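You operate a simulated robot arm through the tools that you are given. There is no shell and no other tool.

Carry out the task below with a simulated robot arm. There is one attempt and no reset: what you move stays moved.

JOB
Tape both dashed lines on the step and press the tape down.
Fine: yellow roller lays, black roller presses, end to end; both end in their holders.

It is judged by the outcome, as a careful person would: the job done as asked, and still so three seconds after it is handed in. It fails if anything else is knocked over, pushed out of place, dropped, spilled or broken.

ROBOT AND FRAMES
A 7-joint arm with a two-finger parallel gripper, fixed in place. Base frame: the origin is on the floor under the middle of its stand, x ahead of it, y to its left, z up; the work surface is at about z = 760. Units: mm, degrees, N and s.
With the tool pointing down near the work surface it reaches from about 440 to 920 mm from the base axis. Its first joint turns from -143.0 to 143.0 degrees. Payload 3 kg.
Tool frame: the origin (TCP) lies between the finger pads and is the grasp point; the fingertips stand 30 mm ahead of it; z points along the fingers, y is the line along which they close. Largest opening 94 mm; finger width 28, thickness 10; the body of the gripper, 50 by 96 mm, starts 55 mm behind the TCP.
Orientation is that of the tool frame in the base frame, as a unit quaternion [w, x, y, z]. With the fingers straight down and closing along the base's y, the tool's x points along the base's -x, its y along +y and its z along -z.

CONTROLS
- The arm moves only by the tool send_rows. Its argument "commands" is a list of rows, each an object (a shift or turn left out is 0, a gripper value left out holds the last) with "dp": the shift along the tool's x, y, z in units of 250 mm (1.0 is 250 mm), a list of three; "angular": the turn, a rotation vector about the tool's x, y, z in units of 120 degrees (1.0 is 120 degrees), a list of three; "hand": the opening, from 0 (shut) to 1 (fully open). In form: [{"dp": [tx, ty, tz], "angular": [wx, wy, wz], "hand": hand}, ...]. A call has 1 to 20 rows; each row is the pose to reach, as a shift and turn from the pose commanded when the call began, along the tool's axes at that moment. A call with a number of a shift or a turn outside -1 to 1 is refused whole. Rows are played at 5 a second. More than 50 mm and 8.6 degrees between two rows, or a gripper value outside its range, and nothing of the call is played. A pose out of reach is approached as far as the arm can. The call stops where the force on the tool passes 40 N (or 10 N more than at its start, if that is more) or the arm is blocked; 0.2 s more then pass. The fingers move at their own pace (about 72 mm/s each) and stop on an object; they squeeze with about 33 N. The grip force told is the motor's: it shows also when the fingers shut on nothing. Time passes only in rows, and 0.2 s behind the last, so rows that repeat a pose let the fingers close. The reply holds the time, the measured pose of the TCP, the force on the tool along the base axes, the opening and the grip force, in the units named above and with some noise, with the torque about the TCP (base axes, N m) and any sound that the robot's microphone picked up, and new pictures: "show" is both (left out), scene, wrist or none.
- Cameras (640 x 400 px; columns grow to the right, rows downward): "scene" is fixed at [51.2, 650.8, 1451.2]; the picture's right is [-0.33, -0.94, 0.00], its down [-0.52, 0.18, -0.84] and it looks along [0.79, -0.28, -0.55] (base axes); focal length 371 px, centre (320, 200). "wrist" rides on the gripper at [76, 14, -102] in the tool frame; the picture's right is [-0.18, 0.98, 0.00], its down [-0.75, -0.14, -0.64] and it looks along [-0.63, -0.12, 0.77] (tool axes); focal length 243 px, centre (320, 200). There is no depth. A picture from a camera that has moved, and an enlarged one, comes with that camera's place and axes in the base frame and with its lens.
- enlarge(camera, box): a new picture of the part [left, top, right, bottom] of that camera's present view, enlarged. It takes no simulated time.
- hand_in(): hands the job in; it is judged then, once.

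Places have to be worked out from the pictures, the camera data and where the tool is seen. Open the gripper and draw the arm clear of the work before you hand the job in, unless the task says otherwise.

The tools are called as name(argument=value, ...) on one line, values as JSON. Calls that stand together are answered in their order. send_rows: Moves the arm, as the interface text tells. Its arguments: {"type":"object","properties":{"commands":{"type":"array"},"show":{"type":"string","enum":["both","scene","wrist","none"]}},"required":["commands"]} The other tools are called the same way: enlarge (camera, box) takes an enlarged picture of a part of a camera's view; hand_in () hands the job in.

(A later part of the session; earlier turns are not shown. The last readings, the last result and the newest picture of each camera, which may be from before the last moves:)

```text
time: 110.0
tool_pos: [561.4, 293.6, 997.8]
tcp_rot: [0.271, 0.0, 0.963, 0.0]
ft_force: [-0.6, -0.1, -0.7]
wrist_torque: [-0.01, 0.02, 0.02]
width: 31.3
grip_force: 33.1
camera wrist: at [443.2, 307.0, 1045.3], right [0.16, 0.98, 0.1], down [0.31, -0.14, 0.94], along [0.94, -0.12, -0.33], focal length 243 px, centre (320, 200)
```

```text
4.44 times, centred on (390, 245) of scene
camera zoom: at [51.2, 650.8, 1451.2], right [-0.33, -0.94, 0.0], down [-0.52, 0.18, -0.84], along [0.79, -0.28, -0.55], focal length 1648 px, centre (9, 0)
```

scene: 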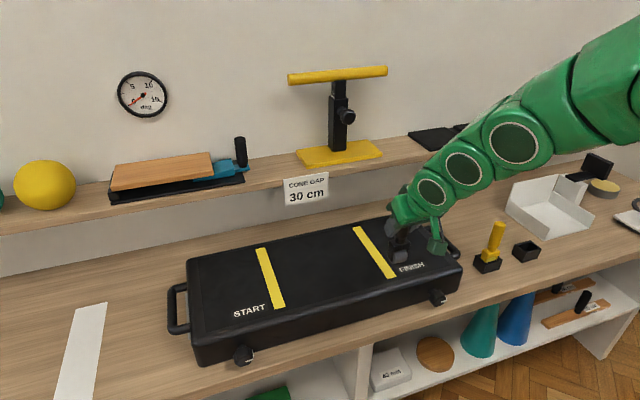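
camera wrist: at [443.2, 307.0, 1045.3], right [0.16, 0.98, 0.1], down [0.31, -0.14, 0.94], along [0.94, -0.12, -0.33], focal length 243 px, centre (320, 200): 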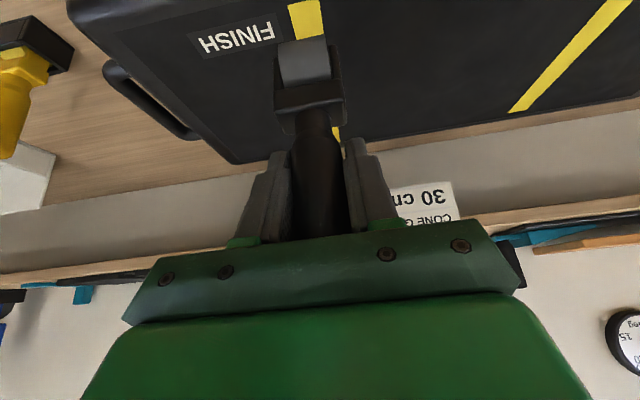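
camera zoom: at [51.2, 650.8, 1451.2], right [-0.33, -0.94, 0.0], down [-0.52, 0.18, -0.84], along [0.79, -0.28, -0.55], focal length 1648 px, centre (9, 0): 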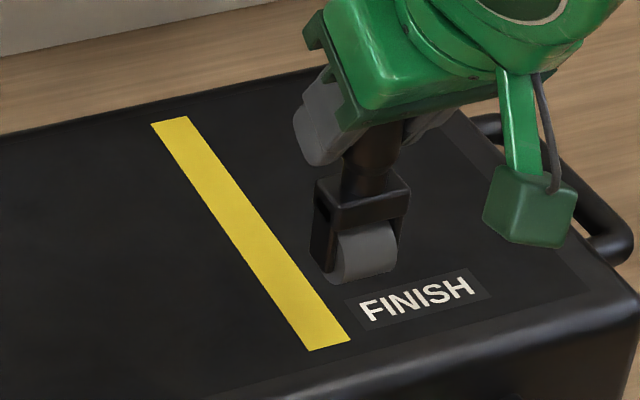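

The tape's centre is at y≈294.0 and the black wheel's at about 292.6, so I'll shift +1.3 mm in y and lower to just above the surface.

send_rows(commands=[{"dp": [-0.0098, 0.0052, 0.006]}, {"dp": [0.03, 0.0052, 0.073]}, {"dp": [0.065, 0.0052, 0.129]}, {"dp": [0.0983, 0.0052, 0.1837]}, {"dp": [0.0983, 0.0052, 0.1837]}], show="none")

send_rows(commands=[{"dp": [0.0042, 0, 0.0068]}, {"dp": [0.0042, 0, 0.0068]}], show="none")

send_rows(commands=[{"dp": [0.0021, 0, 0.0034]}, {"dp": [0.0021, 0, 0.0034]}], show="wrist")

enlarge(camera="wrist", box=[220, 0, 420, 125])

```text
time: 111.2
tool_pos: [564.6, 294.4, 945.8]
tcp_rot: [0.271, 0.0, 0.963, 0.0]
ft_force: [0.5, 0.4, -0.4]
wrist_torque: [-0.03, 0.02, 0.0]
width: 31.4
grip_force: 33.0
```

```text
time: 111.8
tool_pos: [564.6, 296.3, 943.4]
tcp_rot: [0.271, 0.0, 0.962, 0.0]
ft_force: [1.1, -0.4, -0.5]
wrist_torque: [0.01, 0.03, -0.02]
width: 31.3
grip_force: 32.9
```

```text
time: 112.4
tool_pos: [562.9, 295.8, 942.1]
tcp_rot: [0.271, 0.0, 0.963, 0.0]
ft_force: [-0.2, -0.3, -1.1]
wrist_torque: [0.03, -0.04, 0.02]
width: 31.4
grip_force: 33.3
camera wrist: at [446.3, 309.0, 990.1], right [0.16, 0.98, 0.1], down [0.31, -0.14, 0.94], along [0.94, -0.12, -0.32], focal length 243 px, centre (320, 200)
```

wrist: 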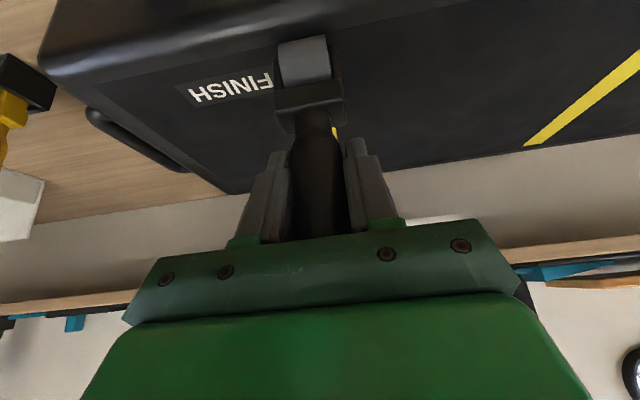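

```text
3.20 times, centred on (320, 62) of wrist
camera zoom: at [446.3, 309.0, 990.1], right [0.16, 0.98, 0.1], down [0.31, -0.14, 0.94], along [0.94, -0.12, -0.32], focal length 776 px, centre (320, 640)
```

zoom: 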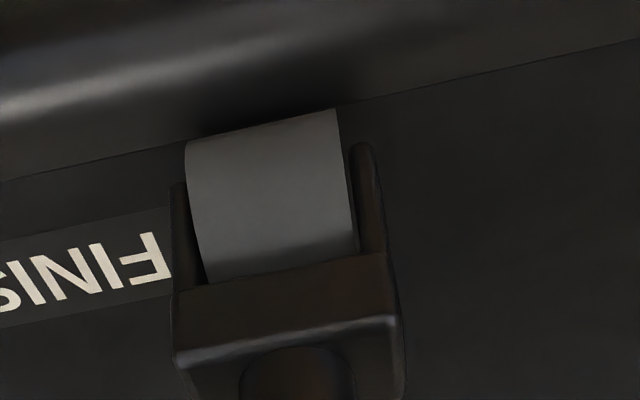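

send_rows(commands=[{"dp": [0.0015, 0, 0.0024]}, {"dp": [0.0015, 0, 0.0024]}], show="none")

send_rows(commands=[{"dp": [0.0011, 0, 0.0018]}, {"dp": [0.0011, 0, 0.0018]}], show="none")

```text
time: 113.0
tool_pos: [563.8, 294.9, 941.9]
tcp_rot: [0.271, 0.001, 0.963, 0.0]
ft_force: [-0.5, -1.5, 7.5]
wrist_torque: [-0.03, 0.03, 0.01]
width: 31.1
grip_force: 32.7
```

```text
time: 113.6
tool_pos: [563.7, 296.4, 941.0]
tcp_rot: [0.272, 0.0, 0.962, 0.0]
ft_force: [0.4, 0.1, 11.6]
wrist_torque: [0.07, -0.05, -0.02]
width: 31.2
grip_force: 33.3
```

About 12 N of contact. I'll start pressing along +x, 24 mm first, and see how the force and tape react.

send_rows(commands=[{"dp": [-0.0205, 0, 0.0125]}, {"dp": [-0.0409, 0, 0.025]}, {"dp": [-0.0614, 0, 0.0376]}, {"dp": [-0.0819, 0, 0.0501]}, {"dp": [-0.0819, 0, 0.0501]}], show="scene")

enlarge(camera="scene", box=[330, 210, 450, 300])

enlarge(camera="wrist", box=[220, 0, 420, 125])

```text
time: 114.8
tool_pos: [588.6, 296.9, 939.4]
tcp_rot: [0.271, 0.0, 0.963, -0.002]
ft_force: [-1.7, -1.0, 3.5]
wrist_torque: [-0.09, 0.29, 0.03]
width: 31.6
grip_force: 33.1
```

scene: 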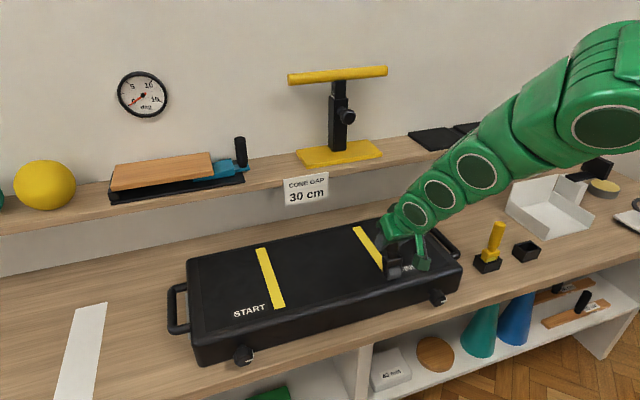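

```text
4.44 times, centred on (390, 255) of scene
camera zoom: at [51.2, 650.8, 1451.2], right [-0.33, -0.94, 0.0], down [-0.52, 0.18, -0.84], along [0.79, -0.28, -0.55], focal length 1648 px, centre (9, -44)
```

zoom: 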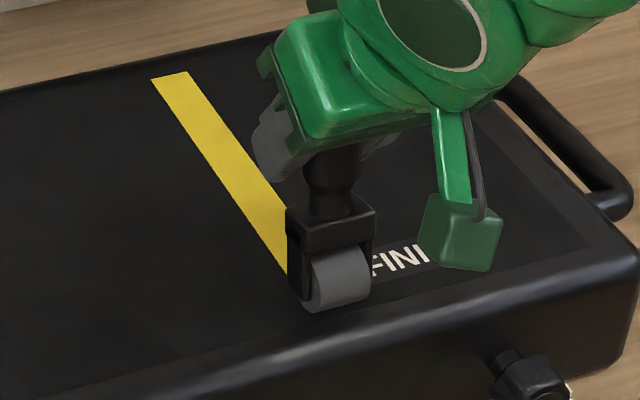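

```text
3.20 times, centred on (320, 62) of wrist
camera zoom: at [470.5, 309.6, 987.1], right [0.16, 0.98, 0.1], down [0.31, -0.14, 0.94], along [0.94, -0.12, -0.33], focal length 776 px, centre (320, 640)
```

zoom: 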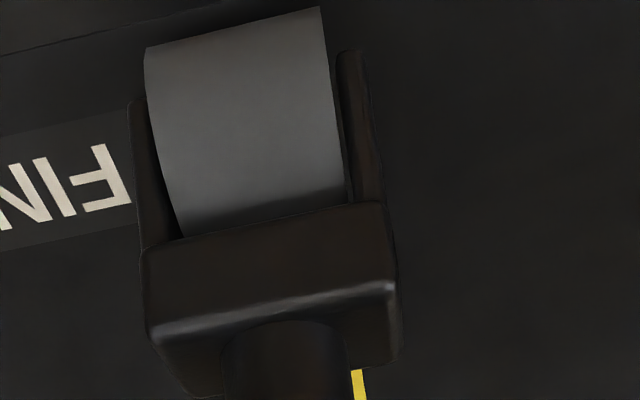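

The black wheel hardly rolled. It pivoted about 12° in the grip, so it has more drag than the yellow one. I'll lift and check the tape and roller.

send_rows(commands=[{"dp": [-0.0104, 0, -0.0171]}, {"dp": [-0.0522, 0, -0.0853]}, {"dp": [-0.1043, 0, -0.1706]}, {"dp": [-0.1043, 0, -0.1706]}], show="both")

enlarge(camera="scene", box=[330, 200, 450, 290])

enlarge(camera="wrist", box=[220, 0, 420, 125])

```text
time: 115.8
tool_pos: [588.0, 295.3, 989.7]
tcp_rot: [0.271, 0.001, 0.963, 0.0]
ft_force: [0.0, 0.0, -2.3]
wrist_torque: [0.03, -0.05, -0.02]
width: 31.8
grip_force: 33.6
camera wrist: at [470.0, 308.6, 1037.4], right [0.16, 0.98, 0.1], down [0.31, -0.14, 0.94], along [0.94, -0.12, -0.32], focal length 243 px, centre (320, 200)
```

scene: 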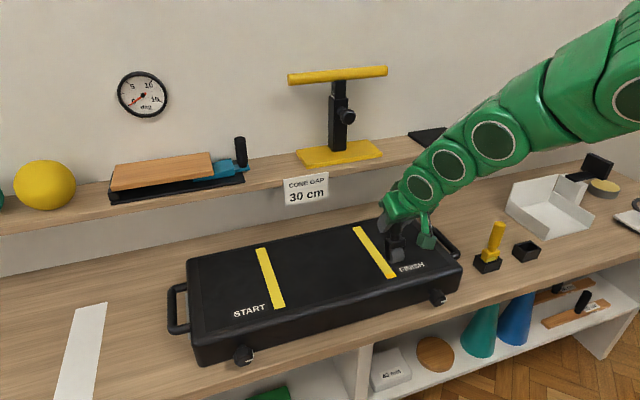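
wrist: 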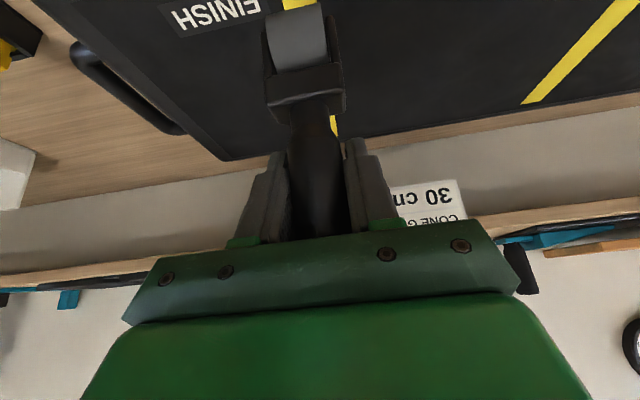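

```text
4.44 times, centred on (390, 245) of scene
camera zoom: at [51.2, 650.8, 1451.2], right [-0.33, -0.94, 0.0], down [-0.52, 0.18, -0.84], along [0.79, -0.28, -0.55], focal length 1648 px, centre (9, 0)
```

zoom: 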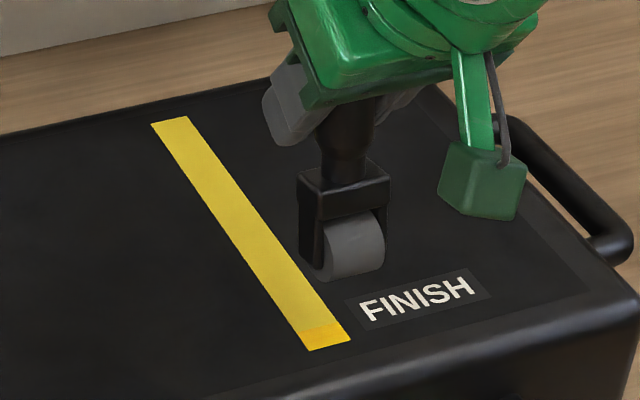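

```text
3.20 times, centred on (320, 62) of wrist
camera zoom: at [470.0, 308.6, 1037.4], right [0.16, 0.98, 0.1], down [0.31, -0.14, 0.94], along [0.94, -0.12, -0.32], focal length 776 px, centre (320, 640)
```

zoom: 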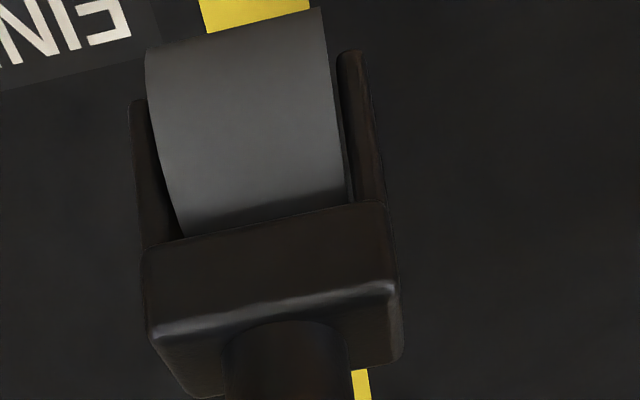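

Useful: the pressed part of the tape shows as a deeper yellow at the near end. With the wheel now leaning toward the robot, the best move is to pull in -x with the wheel leading, where drag and normal force balance. I'll go to the far end of FINISH.

send_rows(commands=[{"dp": [-0.1365, 0, 0.0835]}, {"dp": [-0.273, 0, 0.167]}, {"dp": [-0.4095, 0, 0.2504]}, {"dp": [-0.546, 0, 0.3339]}, {"dp": [-0.6825, 0, 0.4174]}, {"dp": [-0.62, 0, 0.52]}, {"dp": [-0.62, 0, 0.52]}, {"dp": [-0.62, 0, 0.52]}], show="both")

enlarge(camera="scene", box=[310, 180, 430, 270])

enlarge(camera="wrist", box=[220, 0, 420, 125])

```text
time: 117.6
tool_pos: [788.7, 295.0, 960.6]
tcp_rot: [0.27, 0.0, 0.963, 0.001]
ft_force: [-1.0, -0.9, -0.5]
wrist_torque: [-0.03, -0.07, -0.02]
width: 31.7
grip_force: 33.2
camera wrist: at [670.6, 308.5, 1007.7], right [0.16, 0.98, 0.1], down [0.31, -0.14, 0.94], along [0.94, -0.12, -0.33], focal length 243 px, centre (320, 200)
```

scene: 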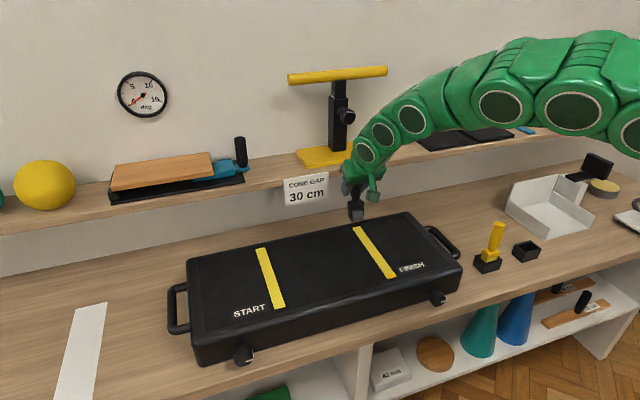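
wrist: 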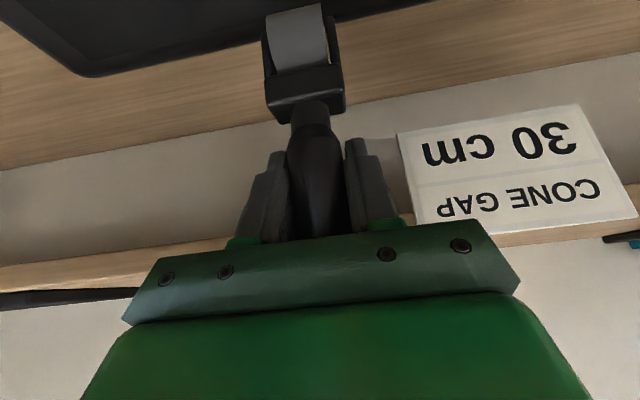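

```text
4.44 times, centred on (370, 225) of scene
camera zoom: at [51.2, 650.8, 1451.2], right [-0.33, -0.94, 0.0], down [-0.52, 0.18, -0.84], along [0.79, -0.28, -0.55], focal length 1648 px, centre (98, 89)
```

zoom: 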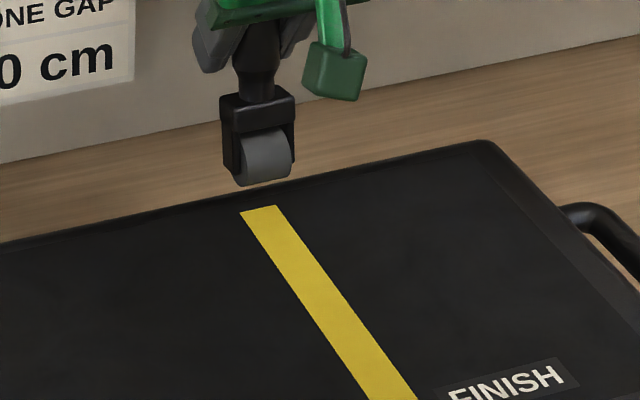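

```text
3.20 times, centred on (320, 62) of wrist
camera zoom: at [670.6, 308.5, 1007.7], right [0.16, 0.98, 0.1], down [0.31, -0.14, 0.94], along [0.94, -0.12, -0.33], focal length 776 px, centre (320, 640)
```

zoom: 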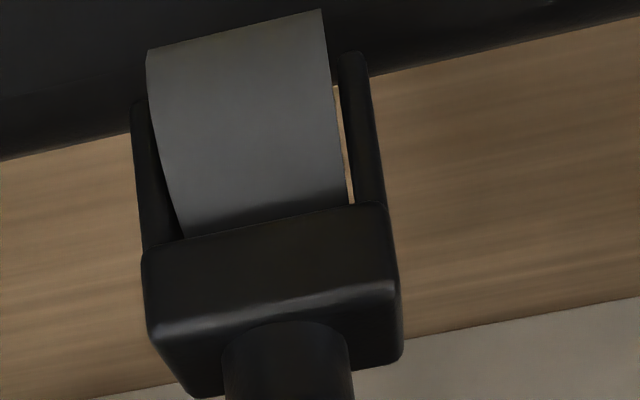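

The wheel is just past the tape's far end. Lowering to contact.

send_rows(commands=[{"dp": [0.0188, 0, 0.0307]}, {"dp": [0.0376, 0, 0.0614]}, {"dp": [0.0376, 0, 0.0614]}], show="none")

send_rows(commands=[{"dp": [0.0042, 0, 0.0068]}, {"dp": [0.0042, 0, 0.0068]}], show="none")

send_rows(commands=[{"dp": [0.0021, 0, 0.0034]}, {"dp": [0.0021, 0, 0.0034]}], show="none")

```text
time: 118.4
tool_pos: [789.6, 295.2, 942.5]
tcp_rot: [0.271, 0.0, 0.962, 0.0]
ft_force: [-0.3, -0.4, -1.3]
wrist_torque: [0.02, 0.0, 0.02]
width: 31.4
grip_force: 32.9
```

```text
time: 119.0
tool_pos: [788.4, 295.0, 941.4]
tcp_rot: [0.27, 0.0, 0.963, 0.0]
ft_force: [0.9, -0.3, -0.9]
wrist_torque: [0.0, -0.01, 0.05]
width: 31.5
grip_force: 33.0
```

```text
time: 119.6
tool_pos: [788.5, 295.2, 939.6]
tcp_rot: [0.271, -0.001, 0.963, 0.001]
ft_force: [0.8, 0.0, -1.3]
wrist_torque: [-0.01, 0.0, 0.04]
width: 31.5
grip_force: 33.1
```

send_rows(commands=[{"dp": [0.0021, 0, 0.0034]}, {"dp": [0.0021, 0, 0.0034]}], show="none")

send_rows(commands=[{"dp": [0.0013, 0, 0.002]}, {"dp": [0.0013, 0, 0.002]}], show="none")

```text
time: 120.2
tool_pos: [789.3, 295.7, 939.9]
tcp_rot: [0.271, 0.0, 0.962, 0.0]
ft_force: [-0.6, -5.1, 11.3]
wrist_torque: [-0.39, 0.29, 0.09]
width: 31.6
grip_force: 33.0
```

```text
time: 120.8
tool_pos: [789.2, 296.4, 939.2]
tcp_rot: [0.274, 0.0, 0.962, 0.001]
ft_force: [1.1, -4.7, 23.5]
wrist_torque: [-0.27, 0.23, 0.08]
width: 31.1
grip_force: 32.9
```

About 24 N of contact. Rolling in -x with the wheel leading.

send_rows(commands=[{"dp": [0.0205, 0, -0.0125]}, {"dp": [0.0409, 0, -0.025]}, {"dp": [0.0614, 0, -0.0376]}, {"dp": [0.0614, 0, -0.0376]}], show="scene")

enlarge(camera="wrist", box=[220, 0, 420, 125])

enlarge(camera="scene", box=[310, 180, 430, 270])

```text
time: 121.8
tool_pos: [770.2, 295.9, 938.1]
tcp_rot: [0.272, 0.0, 0.962, 0.0]
ft_force: [-2.0, -0.6, 28.6]
wrist_torque: [0.07, 0.01, 0.02]
width: 31.6
grip_force: 33.2
```

scene: 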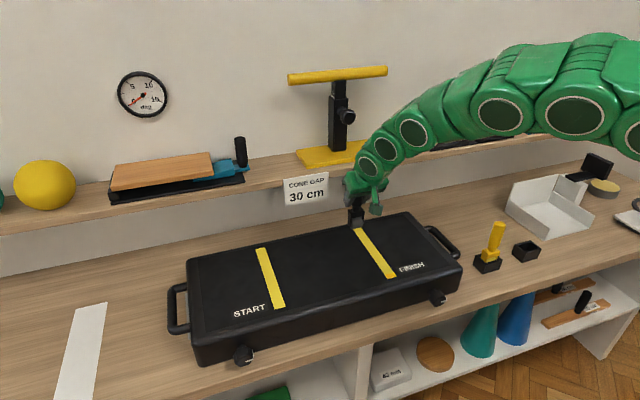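

```text
3.20 times, centred on (320, 62) of wrist
camera zoom: at [651.8, 309.4, 985.6], right [0.16, 0.98, 0.1], down [0.31, -0.14, 0.94], along [0.94, -0.12, -0.32], focal length 776 px, centre (320, 640)
```

zoom: 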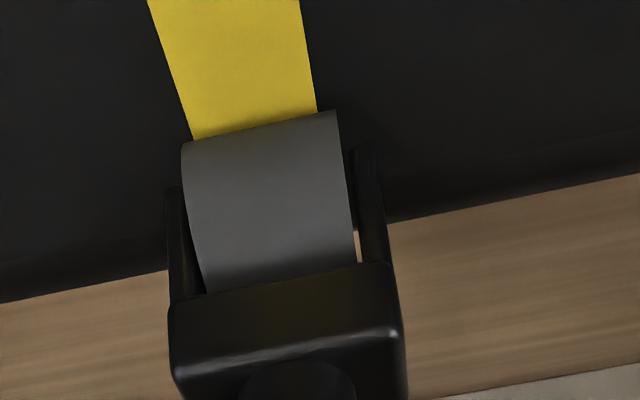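

```text
4.44 times, centred on (370, 225) of scene
camera zoom: at [51.2, 650.8, 1451.2], right [-0.33, -0.94, 0.0], down [-0.52, 0.18, -0.84], along [0.79, -0.28, -0.55], focal length 1648 px, centre (98, 89)
```

zoom: 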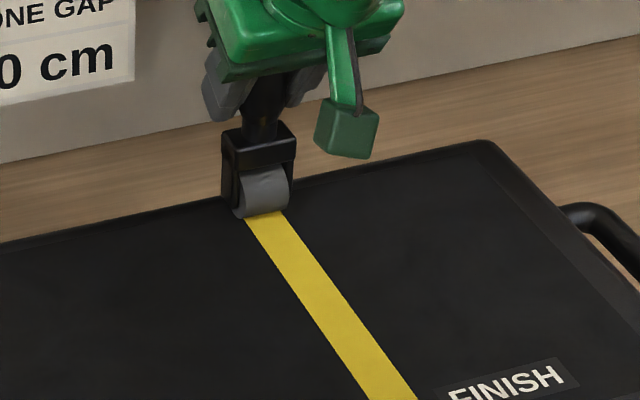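

The roller pivoted back to upright instead of rolling; 25–30 N is too much. I'll ease the force to about 10 N and test whether the wheel rolls.

send_rows(commands=[{"dp": [-0.0029, 0, -0.0048]}, {"dp": [-0.0029, 0, -0.0048]}], show="none")

send_rows(commands=[{"dp": [0.0102, 0, -0.0063]}, {"dp": [0.0205, 0, -0.0125]}, {"dp": [0.0307, 0, -0.0188]}, {"dp": [0.0409, 0, -0.025]}], show="scene")

enlarge(camera="wrist", box=[220, 0, 420, 125])

enlarge(camera="scene", box=[310, 180, 430, 270])

```text
time: 122.4
tool_pos: [770.0, 295.5, 938.4]
tcp_rot: [0.27, 0.0, 0.963, -0.001]
ft_force: [-0.5, 1.3, 6.6]
wrist_torque: [0.08, 0.03, -0.01]
width: 31.3
grip_force: 33.0
```

```text
time: 123.4
tool_pos: [759.0, 296.1, 939.0]
tcp_rot: [0.27, 0.0, 0.963, 0.0]
ft_force: [0.5, 0.6, -1.6]
wrist_torque: [-0.01, 0.0, -0.03]
width: 31.1
grip_force: 33.1
```

scene: 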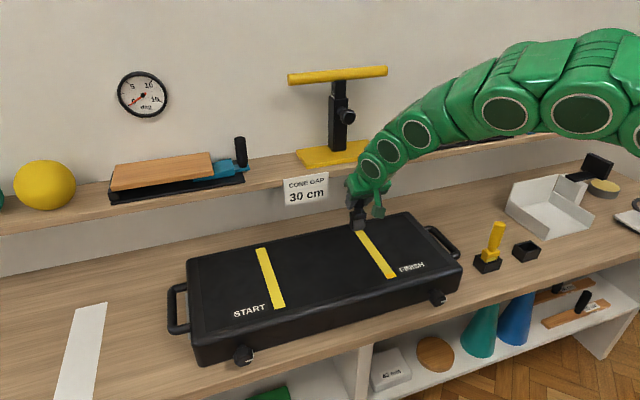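

```text
3.20 times, centred on (320, 62) of wrist
camera zoom: at [640.3, 309.1, 986.1], right [0.16, 0.98, 0.1], down [0.31, -0.14, 0.94], along [0.94, -0.12, -0.33], focal length 776 px, centre (320, 640)
```

zoom: 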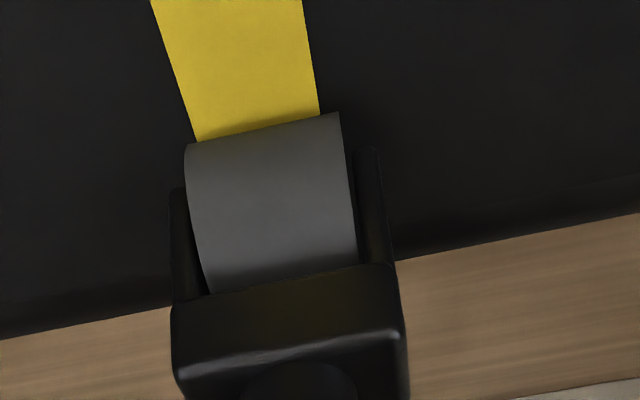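

```text
4.44 times, centred on (370, 225) of scene
camera zoom: at [51.2, 650.8, 1451.2], right [-0.33, -0.94, 0.0], down [-0.52, 0.18, -0.84], along [0.79, -0.28, -0.55], focal length 1648 px, centre (98, 89)
```

zoom: 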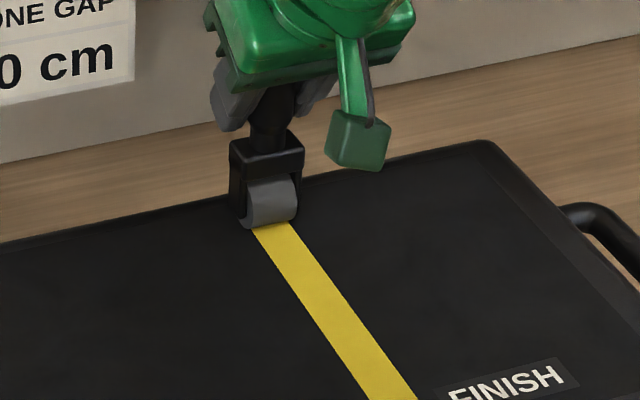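

The wheel moved along this time but contact was lost. I'll touch down again with about 10 N and roll a short distance.

send_rows(commands=[{"dp": [0.0013, 0, 0.002]}, {"dp": [0.0013, 0, 0.002]}], show="none")

send_rows(commands=[{"dp": [0.0008, 0, 0.0014]}, {"dp": [0.0008, 0, 0.0014]}], show="none")

```text
time: 124.0
tool_pos: [759.5, 296.6, 938.6]
tcp_rot: [0.27, 0.0, 0.963, 0.0]
ft_force: [0.4, -0.2, -1.4]
wrist_torque: [0.02, 0.0, 0.03]
width: 30.9
grip_force: 32.8
```

```text
time: 124.6
tool_pos: [758.1, 296.4, 939.0]
tcp_rot: [0.271, 0.0, 0.963, 0.001]
ft_force: [1.2, -1.0, 0.8]
wrist_torque: [-0.07, -0.09, 0.02]
width: 31.2
grip_force: 33.1
```

send_rows(commands=[{"dp": [0.0013, 0, 0.0022]}, {"dp": [0.0013, 0, 0.0022]}], show="none")

send_rows(commands=[{"dp": [0.0102, 0, -0.0063]}, {"dp": [0.0205, 0, -0.0125]}, {"dp": [0.0205, 0, -0.0125]}], show="none")

enlarge(camera="wrist", box=[220, 0, 420, 125])

```text
time: 125.2
tool_pos: [758.4, 295.6, 938.9]
tcp_rot: [0.272, 0.0, 0.962, 0.0]
ft_force: [-1.1, -1.2, 5.3]
wrist_torque: [-0.05, 0.04, -0.01]
width: 31.3
grip_force: 33.0
```

```text
time: 126.0
tool_pos: [752.2, 296.6, 938.1]
tcp_rot: [0.271, -0.001, 0.963, 0.0]
ft_force: [1.0, 0.3, 14.1]
wrist_torque: [0.1, -0.27, -0.04]
width: 31.0
grip_force: 32.7
```

```text
3.20 times, centred on (320, 62) of wrist
camera zoom: at [634.3, 310.2, 985.3], right [0.16, 0.98, 0.1], down [0.31, -0.14, 0.94], along [0.94, -0.12, -0.32], focal length 776 px, centre (320, 640)
```

zoom: 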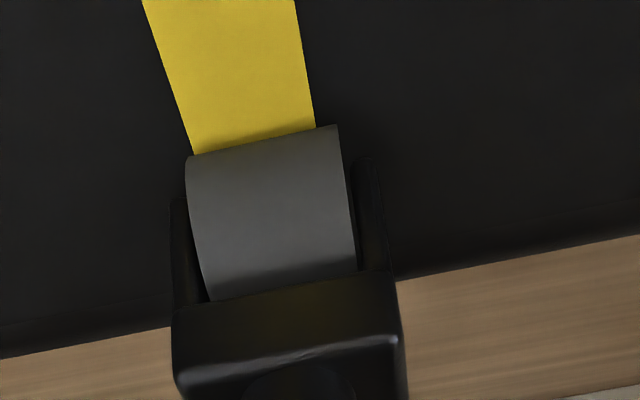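

send_rows(commands=[{"dp": [0.0102, 0, -0.0063]}, {"dp": [0.0205, 0, -0.0125]}, {"dp": [0.0307, 0, -0.0188]}, {"dp": [0.0307, 0, -0.0188]}], show="scene")

enlarge(camera="wrist", box=[220, 0, 420, 125])

enlarge(camera="scene", box=[310, 180, 430, 270])

```text
time: 127.0
tool_pos: [743.2, 297.1, 938.1]
tcp_rot: [0.271, -0.001, 0.963, 0.0]
ft_force: [1.2, 0.7, 19.2]
wrist_torque: [0.02, -0.11, 0.02]
width: 31.4
grip_force: 33.2
```

scene: 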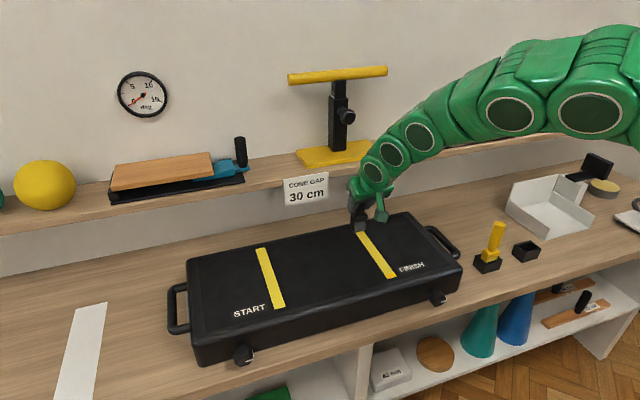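

```text
3.20 times, centred on (320, 62) of wrist
camera zoom: at [625.9, 310.1, 985.3], right [0.16, 0.98, 0.1], down [0.31, -0.14, 0.94], along [0.94, -0.12, -0.32], focal length 776 px, centre (320, 640)
```

zoom: 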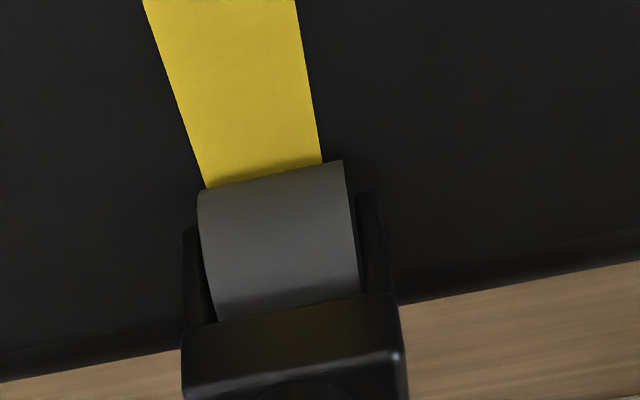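

```text
4.44 times, centred on (370, 225) of scene
camera zoom: at [51.2, 650.8, 1451.2], right [-0.33, -0.94, 0.0], down [-0.52, 0.18, -0.84], along [0.79, -0.28, -0.55], focal length 1648 px, centre (98, 89)
```

zoom: 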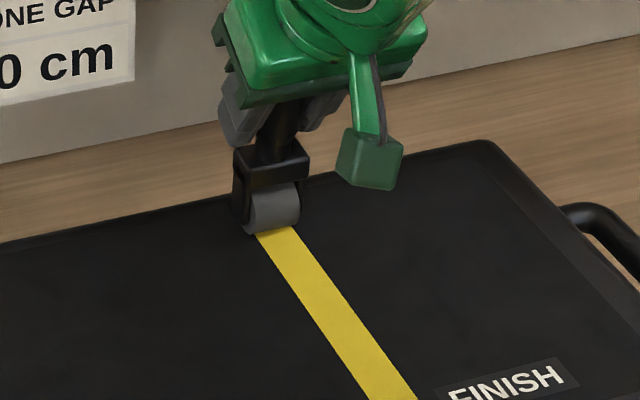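

The wheel pivots more than it rolls at this speed, yet the resting drag is only about 1 N. That suggests the black roller's wheel resists fast rolling. I'll test moving much more slowly.

send_rows(commands=[{"dp": [0.0026, 0, -0.0022]}, {"dp": [0.0053, 0, -0.004]}, {"dp": [0.0087, 0, -0.0061]}, {"dp": [0.0121, 0, -0.0082]}, {"dp": [0.0155, 0, -0.0103]}, {"dp": [0.0189, 0, -0.0124]}, {"dp": [0.0223, 0, -0.0145]}, {"dp": [0.0257, 0, -0.0165]}, {"dp": [0.0257, 0, -0.0165]}], show="none")

enlarge(camera="wrist", box=[220, 0, 420, 125])

```text
time: 129.0
tool_pos: [735.7, 295.3, 938.1]
tcp_rot: [0.27, 0.0, 0.963, 0.0]
ft_force: [-0.9, 1.6, 18.3]
wrist_torque: [0.0, 0.02, 0.01]
width: 31.3
grip_force: 33.0
```

```text
3.20 times, centred on (320, 62) of wrist
camera zoom: at [617.9, 309.3, 985.0], right [0.16, 0.98, 0.1], down [0.31, -0.14, 0.94], along [0.94, -0.12, -0.33], focal length 776 px, centre (320, 640)
```

zoom: 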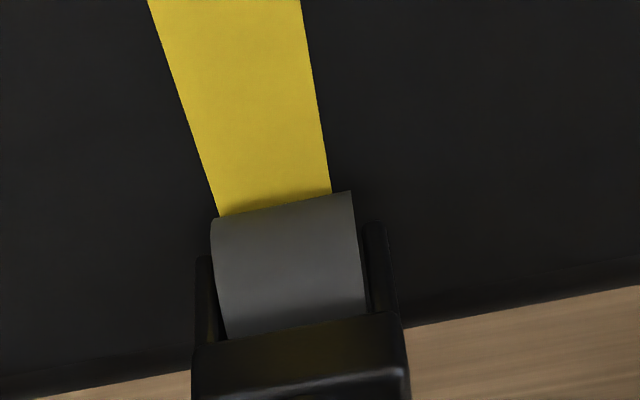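

Even slowly it mostly pivots, so the black wheel drags strongly under load. I'll lift and see how much of the tape has been pressed so far.

send_rows(commands=[{"dp": [-0.0104, 0, -0.0171]}, {"dp": [-0.0522, 0, -0.0853]}, {"dp": [0.0, 0, -0.2]}, {"dp": [0.12, 0, -0.27]}, {"dp": [0.24, 0, -0.34]}, {"dp": [0.24, 0, -0.34]}], show="both")

enlarge(camera="scene", box=[320, 200, 440, 290])

enlarge(camera="wrist", box=[220, 0, 420, 125])

```text
time: 130.4
tool_pos: [638.3, 295.4, 980.5]
tcp_rot: [0.271, 0.0, 0.962, 0.0]
ft_force: [-0.4, -0.2, -0.7]
wrist_torque: [-0.02, 0.01, 0.0]
width: 31.1
grip_force: 32.9
camera wrist: at [520.9, 308.5, 1027.4], right [0.16, 0.98, 0.1], down [0.31, -0.14, 0.94], along [0.94, -0.12, -0.32], focal length 243 px, centre (320, 200)
```

scene: 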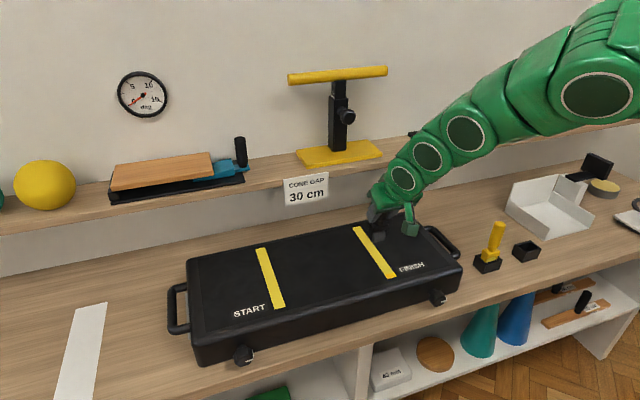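
wrist: 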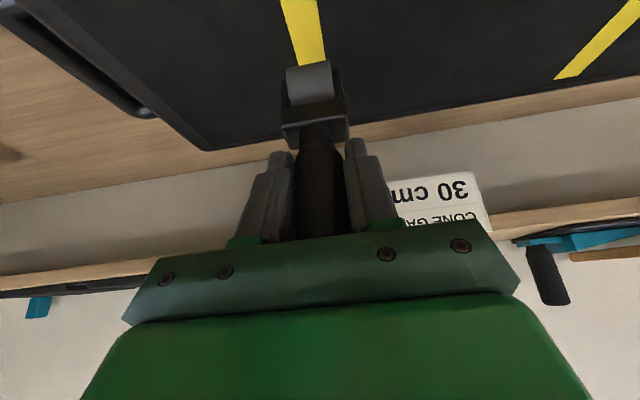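

```text
4.44 times, centred on (380, 245) of scene
camera zoom: at [51.2, 650.8, 1451.2], right [-0.33, -0.94, 0.0], down [-0.52, 0.18, -0.84], along [0.79, -0.28, -0.55], focal length 1648 px, centre (53, 0)
```

zoom: 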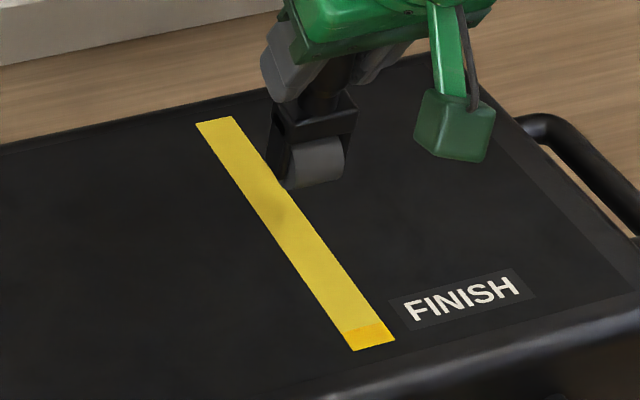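

```text
3.20 times, centred on (320, 62) of wrist
camera zoom: at [520.9, 308.5, 1027.4], right [0.16, 0.98, 0.1], down [0.31, -0.14, 0.94], along [0.94, -0.12, -0.32], focal length 776 px, centre (320, 640)
```

zoom: 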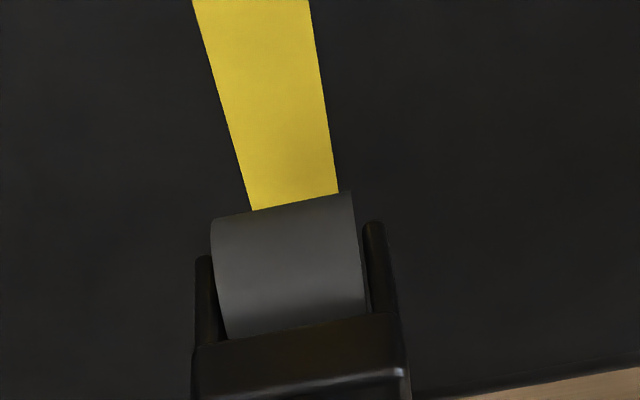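

enlarge(camera="scene", box=[345, 215, 405, 260])

enlarge(camera="scene", box=[370, 250, 410, 280])

```text
8.89 times, centred on (375, 238) of scene
camera zoom: at [51.2, 650.8, 1451.2], right [-0.33, -0.94, 0.0], down [-0.52, 0.18, -0.84], along [0.79, -0.28, -0.55], focal length 3296 px, centre (-169, -133)
```

zoom: 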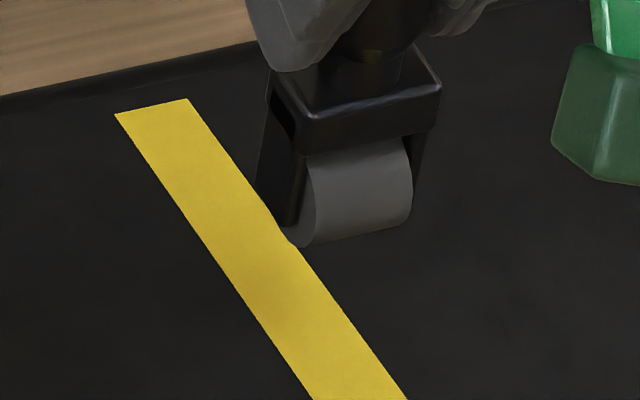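

```text
13.33 times, centred on (390, 265) of scene
camera zoom: at [51.2, 650.8, 1451.2], right [-0.33, -0.94, 0.0], down [-0.52, 0.18, -0.84], along [0.79, -0.28, -0.55], focal length 4944 px, centre (-613, -667)
```

zoom: 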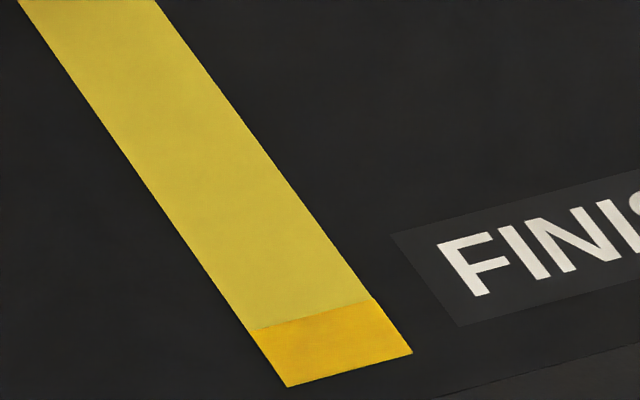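

Progress appears to be tracked continuously from the near end, where pressing has begun up to x≈578. So I need to press outward from there. The wheel now leans outward by about 10°, which is good for pushing in +x, so I'll return to the near end and continue with a lighter force.

send_rows(commands=[{"dp": [0.091, 0, -0.0556]}, {"dp": [0.182, 0, -0.1113]}, {"dp": [0.273, 0, -0.1669]}, {"dp": [0.345, 0, -0.0492]}, {"dp": [0.345, 0, -0.0492]}, {"dp": [0.345, 0, -0.0492]}], show="scene")

enlarge(camera="scene", box=[350, 230, 430, 290])

enlarge(camera="wrist", box=[220, 0, 420, 125])

```text
time: 131.8
tool_pos: [561.4, 296.6, 943.2]
tcp_rot: [0.271, 0.0, 0.963, 0.001]
ft_force: [0.1, 0.1, -0.9]
wrist_torque: [0.04, -0.01, -0.01]
width: 31.4
grip_force: 33.1
```

scene: 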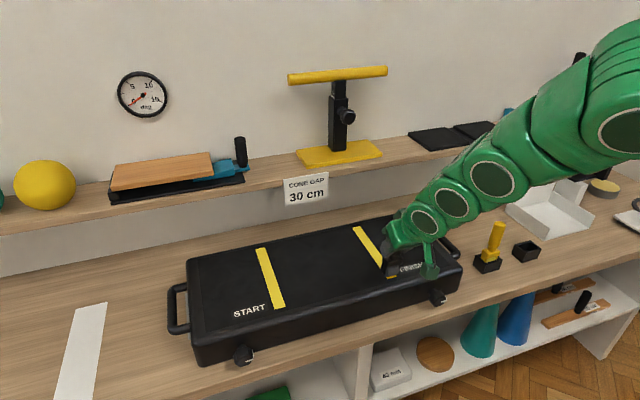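

```text
6.67 times, centred on (390, 260) of scene
camera zoom: at [51.2, 650.8, 1451.2], right [-0.33, -0.94, 0.0], down [-0.52, 0.18, -0.84], along [0.79, -0.28, -0.55], focal length 2472 px, centre (-147, -200)
```

zoom: 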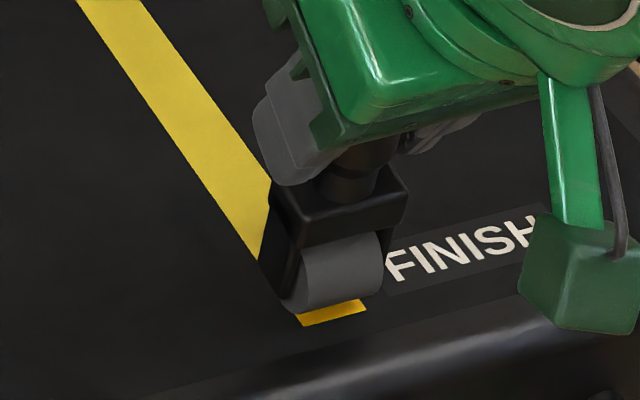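

```text
3.20 times, centred on (320, 62) of wrist
camera zoom: at [443.5, 310.7, 990.5], right [0.16, 0.98, 0.1], down [0.31, -0.14, 0.94], along [0.94, -0.12, -0.32], focal length 776 px, centre (320, 640)
```

zoom: 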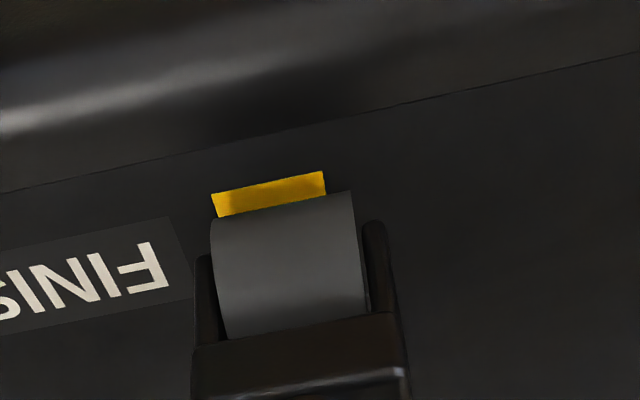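

send_rows(commands=[{"dp": [0.0052, -0.0048, 0.0085]}, {"dp": [0.0052, -0.0048, 0.0085]}], show="none")

send_rows(commands=[{"dp": [0.0013, 0, 0.002]}, {"dp": [0.0013, 0, 0.002]}], show="none")

send_rows(commands=[{"dp": [0.0013, 0, 0.002]}, {"dp": [0.0013, 0, 0.002]}], show="none")

```text
time: 132.4
tool_pos: [560.3, 295.7, 941.6]
tcp_rot: [0.271, -0.001, 0.963, 0.001]
ft_force: [-0.5, 0.6, -0.7]
wrist_torque: [0.02, -0.02, 0.04]
width: 31.1
grip_force: 33.3
```

```text
time: 133.0
tool_pos: [560.5, 295.2, 942.0]
tcp_rot: [0.271, 0.0, 0.962, 0.001]
ft_force: [-0.2, 0.4, -0.7]
wrist_torque: [0.01, 0.02, -0.02]
width: 31.4
grip_force: 33.0
```

```text
time: 133.6
tool_pos: [560.5, 295.9, 941.1]
tcp_rot: [0.27, 0.0, 0.963, 0.0]
ft_force: [0.5, 0.4, -0.2]
wrist_torque: [0.0, 0.05, -0.01]
width: 31.5
grip_force: 32.8
```

send_rows(commands=[{"dp": [0.0013, 0, 0.002]}, {"dp": [0.0013, 0, 0.002]}], show="none")

send_rows(commands=[{"dp": [0.0013, 0, 0.002]}, {"dp": [0.0013, 0, 0.002]}], show="none")

```text
time: 134.2
tool_pos: [560.7, 296.2, 940.3]
tcp_rot: [0.27, 0.0, 0.963, 0.0]
ft_force: [-0.2, 0.0, -1.2]
wrist_torque: [0.01, 0.01, 0.0]
width: 31.4
grip_force: 32.9
```

```text
time: 134.8
tool_pos: [560.2, 296.1, 940.0]
tcp_rot: [0.272, 0.0, 0.962, 0.0]
ft_force: [0.3, 0.3, -1.7]
wrist_torque: [-0.02, 0.01, 0.02]
width: 31.4
grip_force: 32.7
```

send_rows(commands=[{"dp": [0.0013, 0, 0.002]}, {"dp": [0.0013, 0, 0.002]}], show="none")

send_rows(commands=[{"dp": [0.0013, 0, 0.002]}, {"dp": [0.0013, 0, 0.002]}], show="none")

```text
time: 135.4
tool_pos: [559.8, 296.5, 939.9]
tcp_rot: [0.271, 0.0, 0.963, 0.0]
ft_force: [-0.1, -0.6, -0.8]
wrist_torque: [0.01, 0.0, -0.02]
width: 31.0
grip_force: 32.8
```

```text
time: 136.0
tool_pos: [559.7, 296.1, 939.8]
tcp_rot: [0.271, -0.001, 0.963, 0.0]
ft_force: [0.3, -0.3, -0.5]
wrist_torque: [0.0, 0.02, 0.0]
width: 31.2
grip_force: 33.0
```

send_rows(commands=[{"dp": [0.0013, 0, 0.002]}, {"dp": [0.0013, 0, 0.002]}], show="none")

send_rows(commands=[{"dp": [0.0013, 0, 0.002]}, {"dp": [0.0013, 0, 0.002]}], show="none")

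```text
time: 136.6
tool_pos: [559.7, 294.9, 937.9]
tcp_rot: [0.27, 0.0, 0.963, 0.0]
ft_force: [-0.1, 0.4, -1.4]
wrist_torque: [-0.01, -0.02, 0.01]
width: 31.1
grip_force: 33.1
```

```text
time: 137.2
tool_pos: [561.1, 294.2, 938.2]
tcp_rot: [0.272, -0.001, 0.962, 0.001]
ft_force: [-0.8, 0.6, 2.0]
wrist_torque: [0.02, 0.05, 0.02]
width: 31.1
grip_force: 32.9
```

Touching now at about 3 N. I'll add a little and roll +x gently.

send_rows(commands=[{"dp": [0.0006, 0, 0.001]}, {"dp": [0.0006, 0, 0.001]}], show="none")

send_rows(commands=[{"dp": [-0.0136, 0, 0.0083]}, {"dp": [-0.0273, 0, 0.0167]}, {"dp": [-0.0409, 0, 0.025]}, {"dp": [-0.0409, 0, 0.025]}], show="wrist")

enlarge(camera="wrist", box=[220, 0, 420, 125])

enlarge(camera="scene", box=[350, 230, 430, 290])

```text
time: 137.8
tool_pos: [560.5, 295.5, 937.5]
tcp_rot: [0.272, 0.0, 0.962, -0.001]
ft_force: [-0.9, 1.0, 12.1]
wrist_torque: [-0.02, 0.01, 0.03]
width: 31.6
grip_force: 33.1
```

```text
time: 138.8
tool_pos: [572.1, 294.1, 937.8]
tcp_rot: [0.271, 0.0, 0.962, 0.001]
ft_force: [-0.6, 1.1, 6.5]
wrist_torque: [-0.01, 0.1, -0.02]
width: 31.2
grip_force: 33.2
camera wrist: at [454.1, 307.7, 984.5], right [0.16, 0.98, 0.1], down [0.31, -0.14, 0.94], along [0.94, -0.12, -0.32], focal length 243 px, centre (320, 200)
```

wrist: 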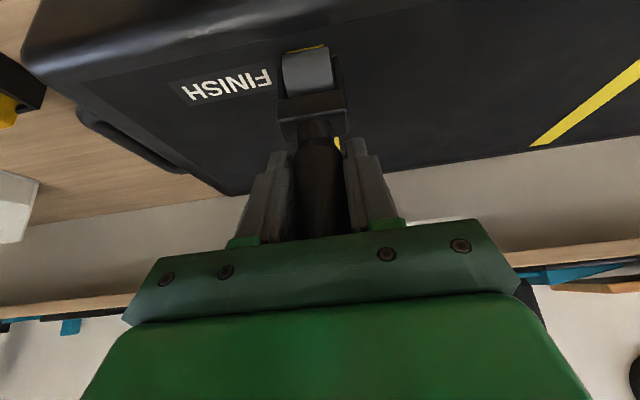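

```text
3.20 times, centred on (320, 62) of wrist
camera zoom: at [454.1, 307.7, 984.5], right [0.16, 0.98, 0.1], down [0.31, -0.14, 0.94], along [0.94, -0.12, -0.32], focal length 776 px, centre (320, 640)
```

zoom: 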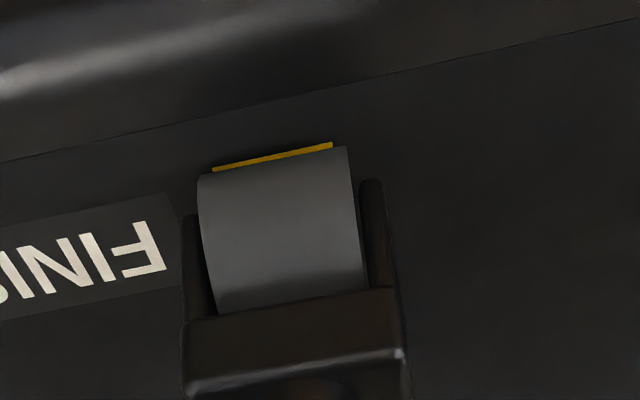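

```text
6.67 times, centred on (390, 260) of scene
camera zoom: at [51.2, 650.8, 1451.2], right [-0.33, -0.94, 0.0], down [-0.52, 0.18, -0.84], along [0.79, -0.28, -0.55], focal length 2472 px, centre (-147, -200)
```

zoom: 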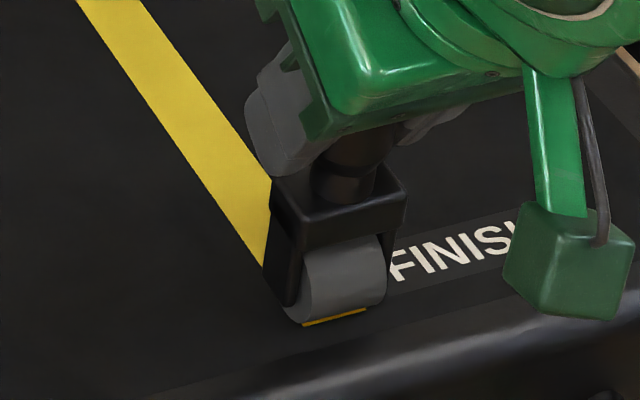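

The wheel still tends to stick, so what's needed is a bigger outward lean: then normal force balances the drag when pushing in +x. I'll pull back slightly while lowering to increase the lean.

send_rows(commands=[{"dp": [0.0147, 0, -0.0066]}, {"dp": [0.0294, 0, -0.0132]}, {"dp": [0.0441, 0, -0.0199]}, {"dp": [0.0441, 0, -0.0199]}], show="none")

enlarge(camera="wrist", box=[220, 0, 420, 125])

```text
time: 139.8
tool_pos: [561.5, 295.3, 935.9]
tcp_rot: [0.273, -0.001, 0.962, 0.002]
ft_force: [0.6, 1.4, 37.8]
wrist_torque: [0.1, -0.12, -0.01]
width: 31.3
grip_force: 33.3
```

```text
3.20 times, centred on (320, 62) of wrist
camera zoom: at [442.4, 309.0, 983.4], right [0.16, 0.98, 0.1], down [0.31, -0.14, 0.94], along [0.94, -0.12, -0.32], focal length 776 px, centre (320, 640)
```

zoom: 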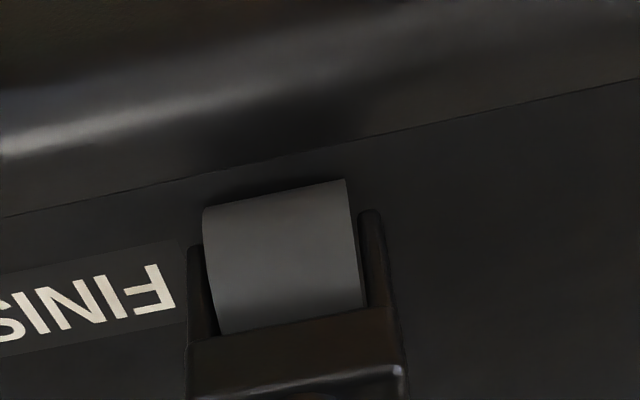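

N reached 39, too high. I'll back off to about 15 N and keep pulling back to increase the lean.

send_rows(commands=[{"dp": [-0.0035, 0, -0.0057]}, {"dp": [-0.0035, 0, -0.0057]}], show="none")

send_rows(commands=[{"dp": [0.0136, 0, -0.0083]}, {"dp": [0.0273, 0, -0.0167]}, {"dp": [0.0273, 0, -0.0167]}], show="none")

enlarge(camera="wrist", box=[220, 0, 420, 125])

```text
time: 140.4
tool_pos: [559.9, 294.4, 936.1]
tcp_rot: [0.27, 0.0, 0.963, -0.001]
ft_force: [2.4, 1.5, 8.4]
wrist_torque: [-0.02, -0.12, 0.01]
width: 31.3
grip_force: 33.8
```

```text
time: 141.2
tool_pos: [553.0, 294.5, 938.2]
tcp_rot: [0.271, 0.0, 0.963, 0.0]
ft_force: [-0.5, 0.0, -2.3]
wrist_torque: [0.03, 0.02, 0.01]
width: 31.1
grip_force: 33.1
```

```text
3.20 times, centred on (320, 62) of wrist
camera zoom: at [434.2, 308.4, 984.4], right [0.16, 0.98, 0.1], down [0.31, -0.14, 0.94], along [0.94, -0.12, -0.33], focal length 776 px, centre (320, 640)
```

zoom: 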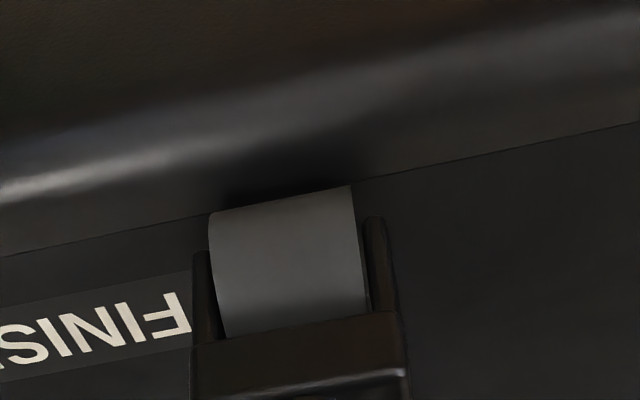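

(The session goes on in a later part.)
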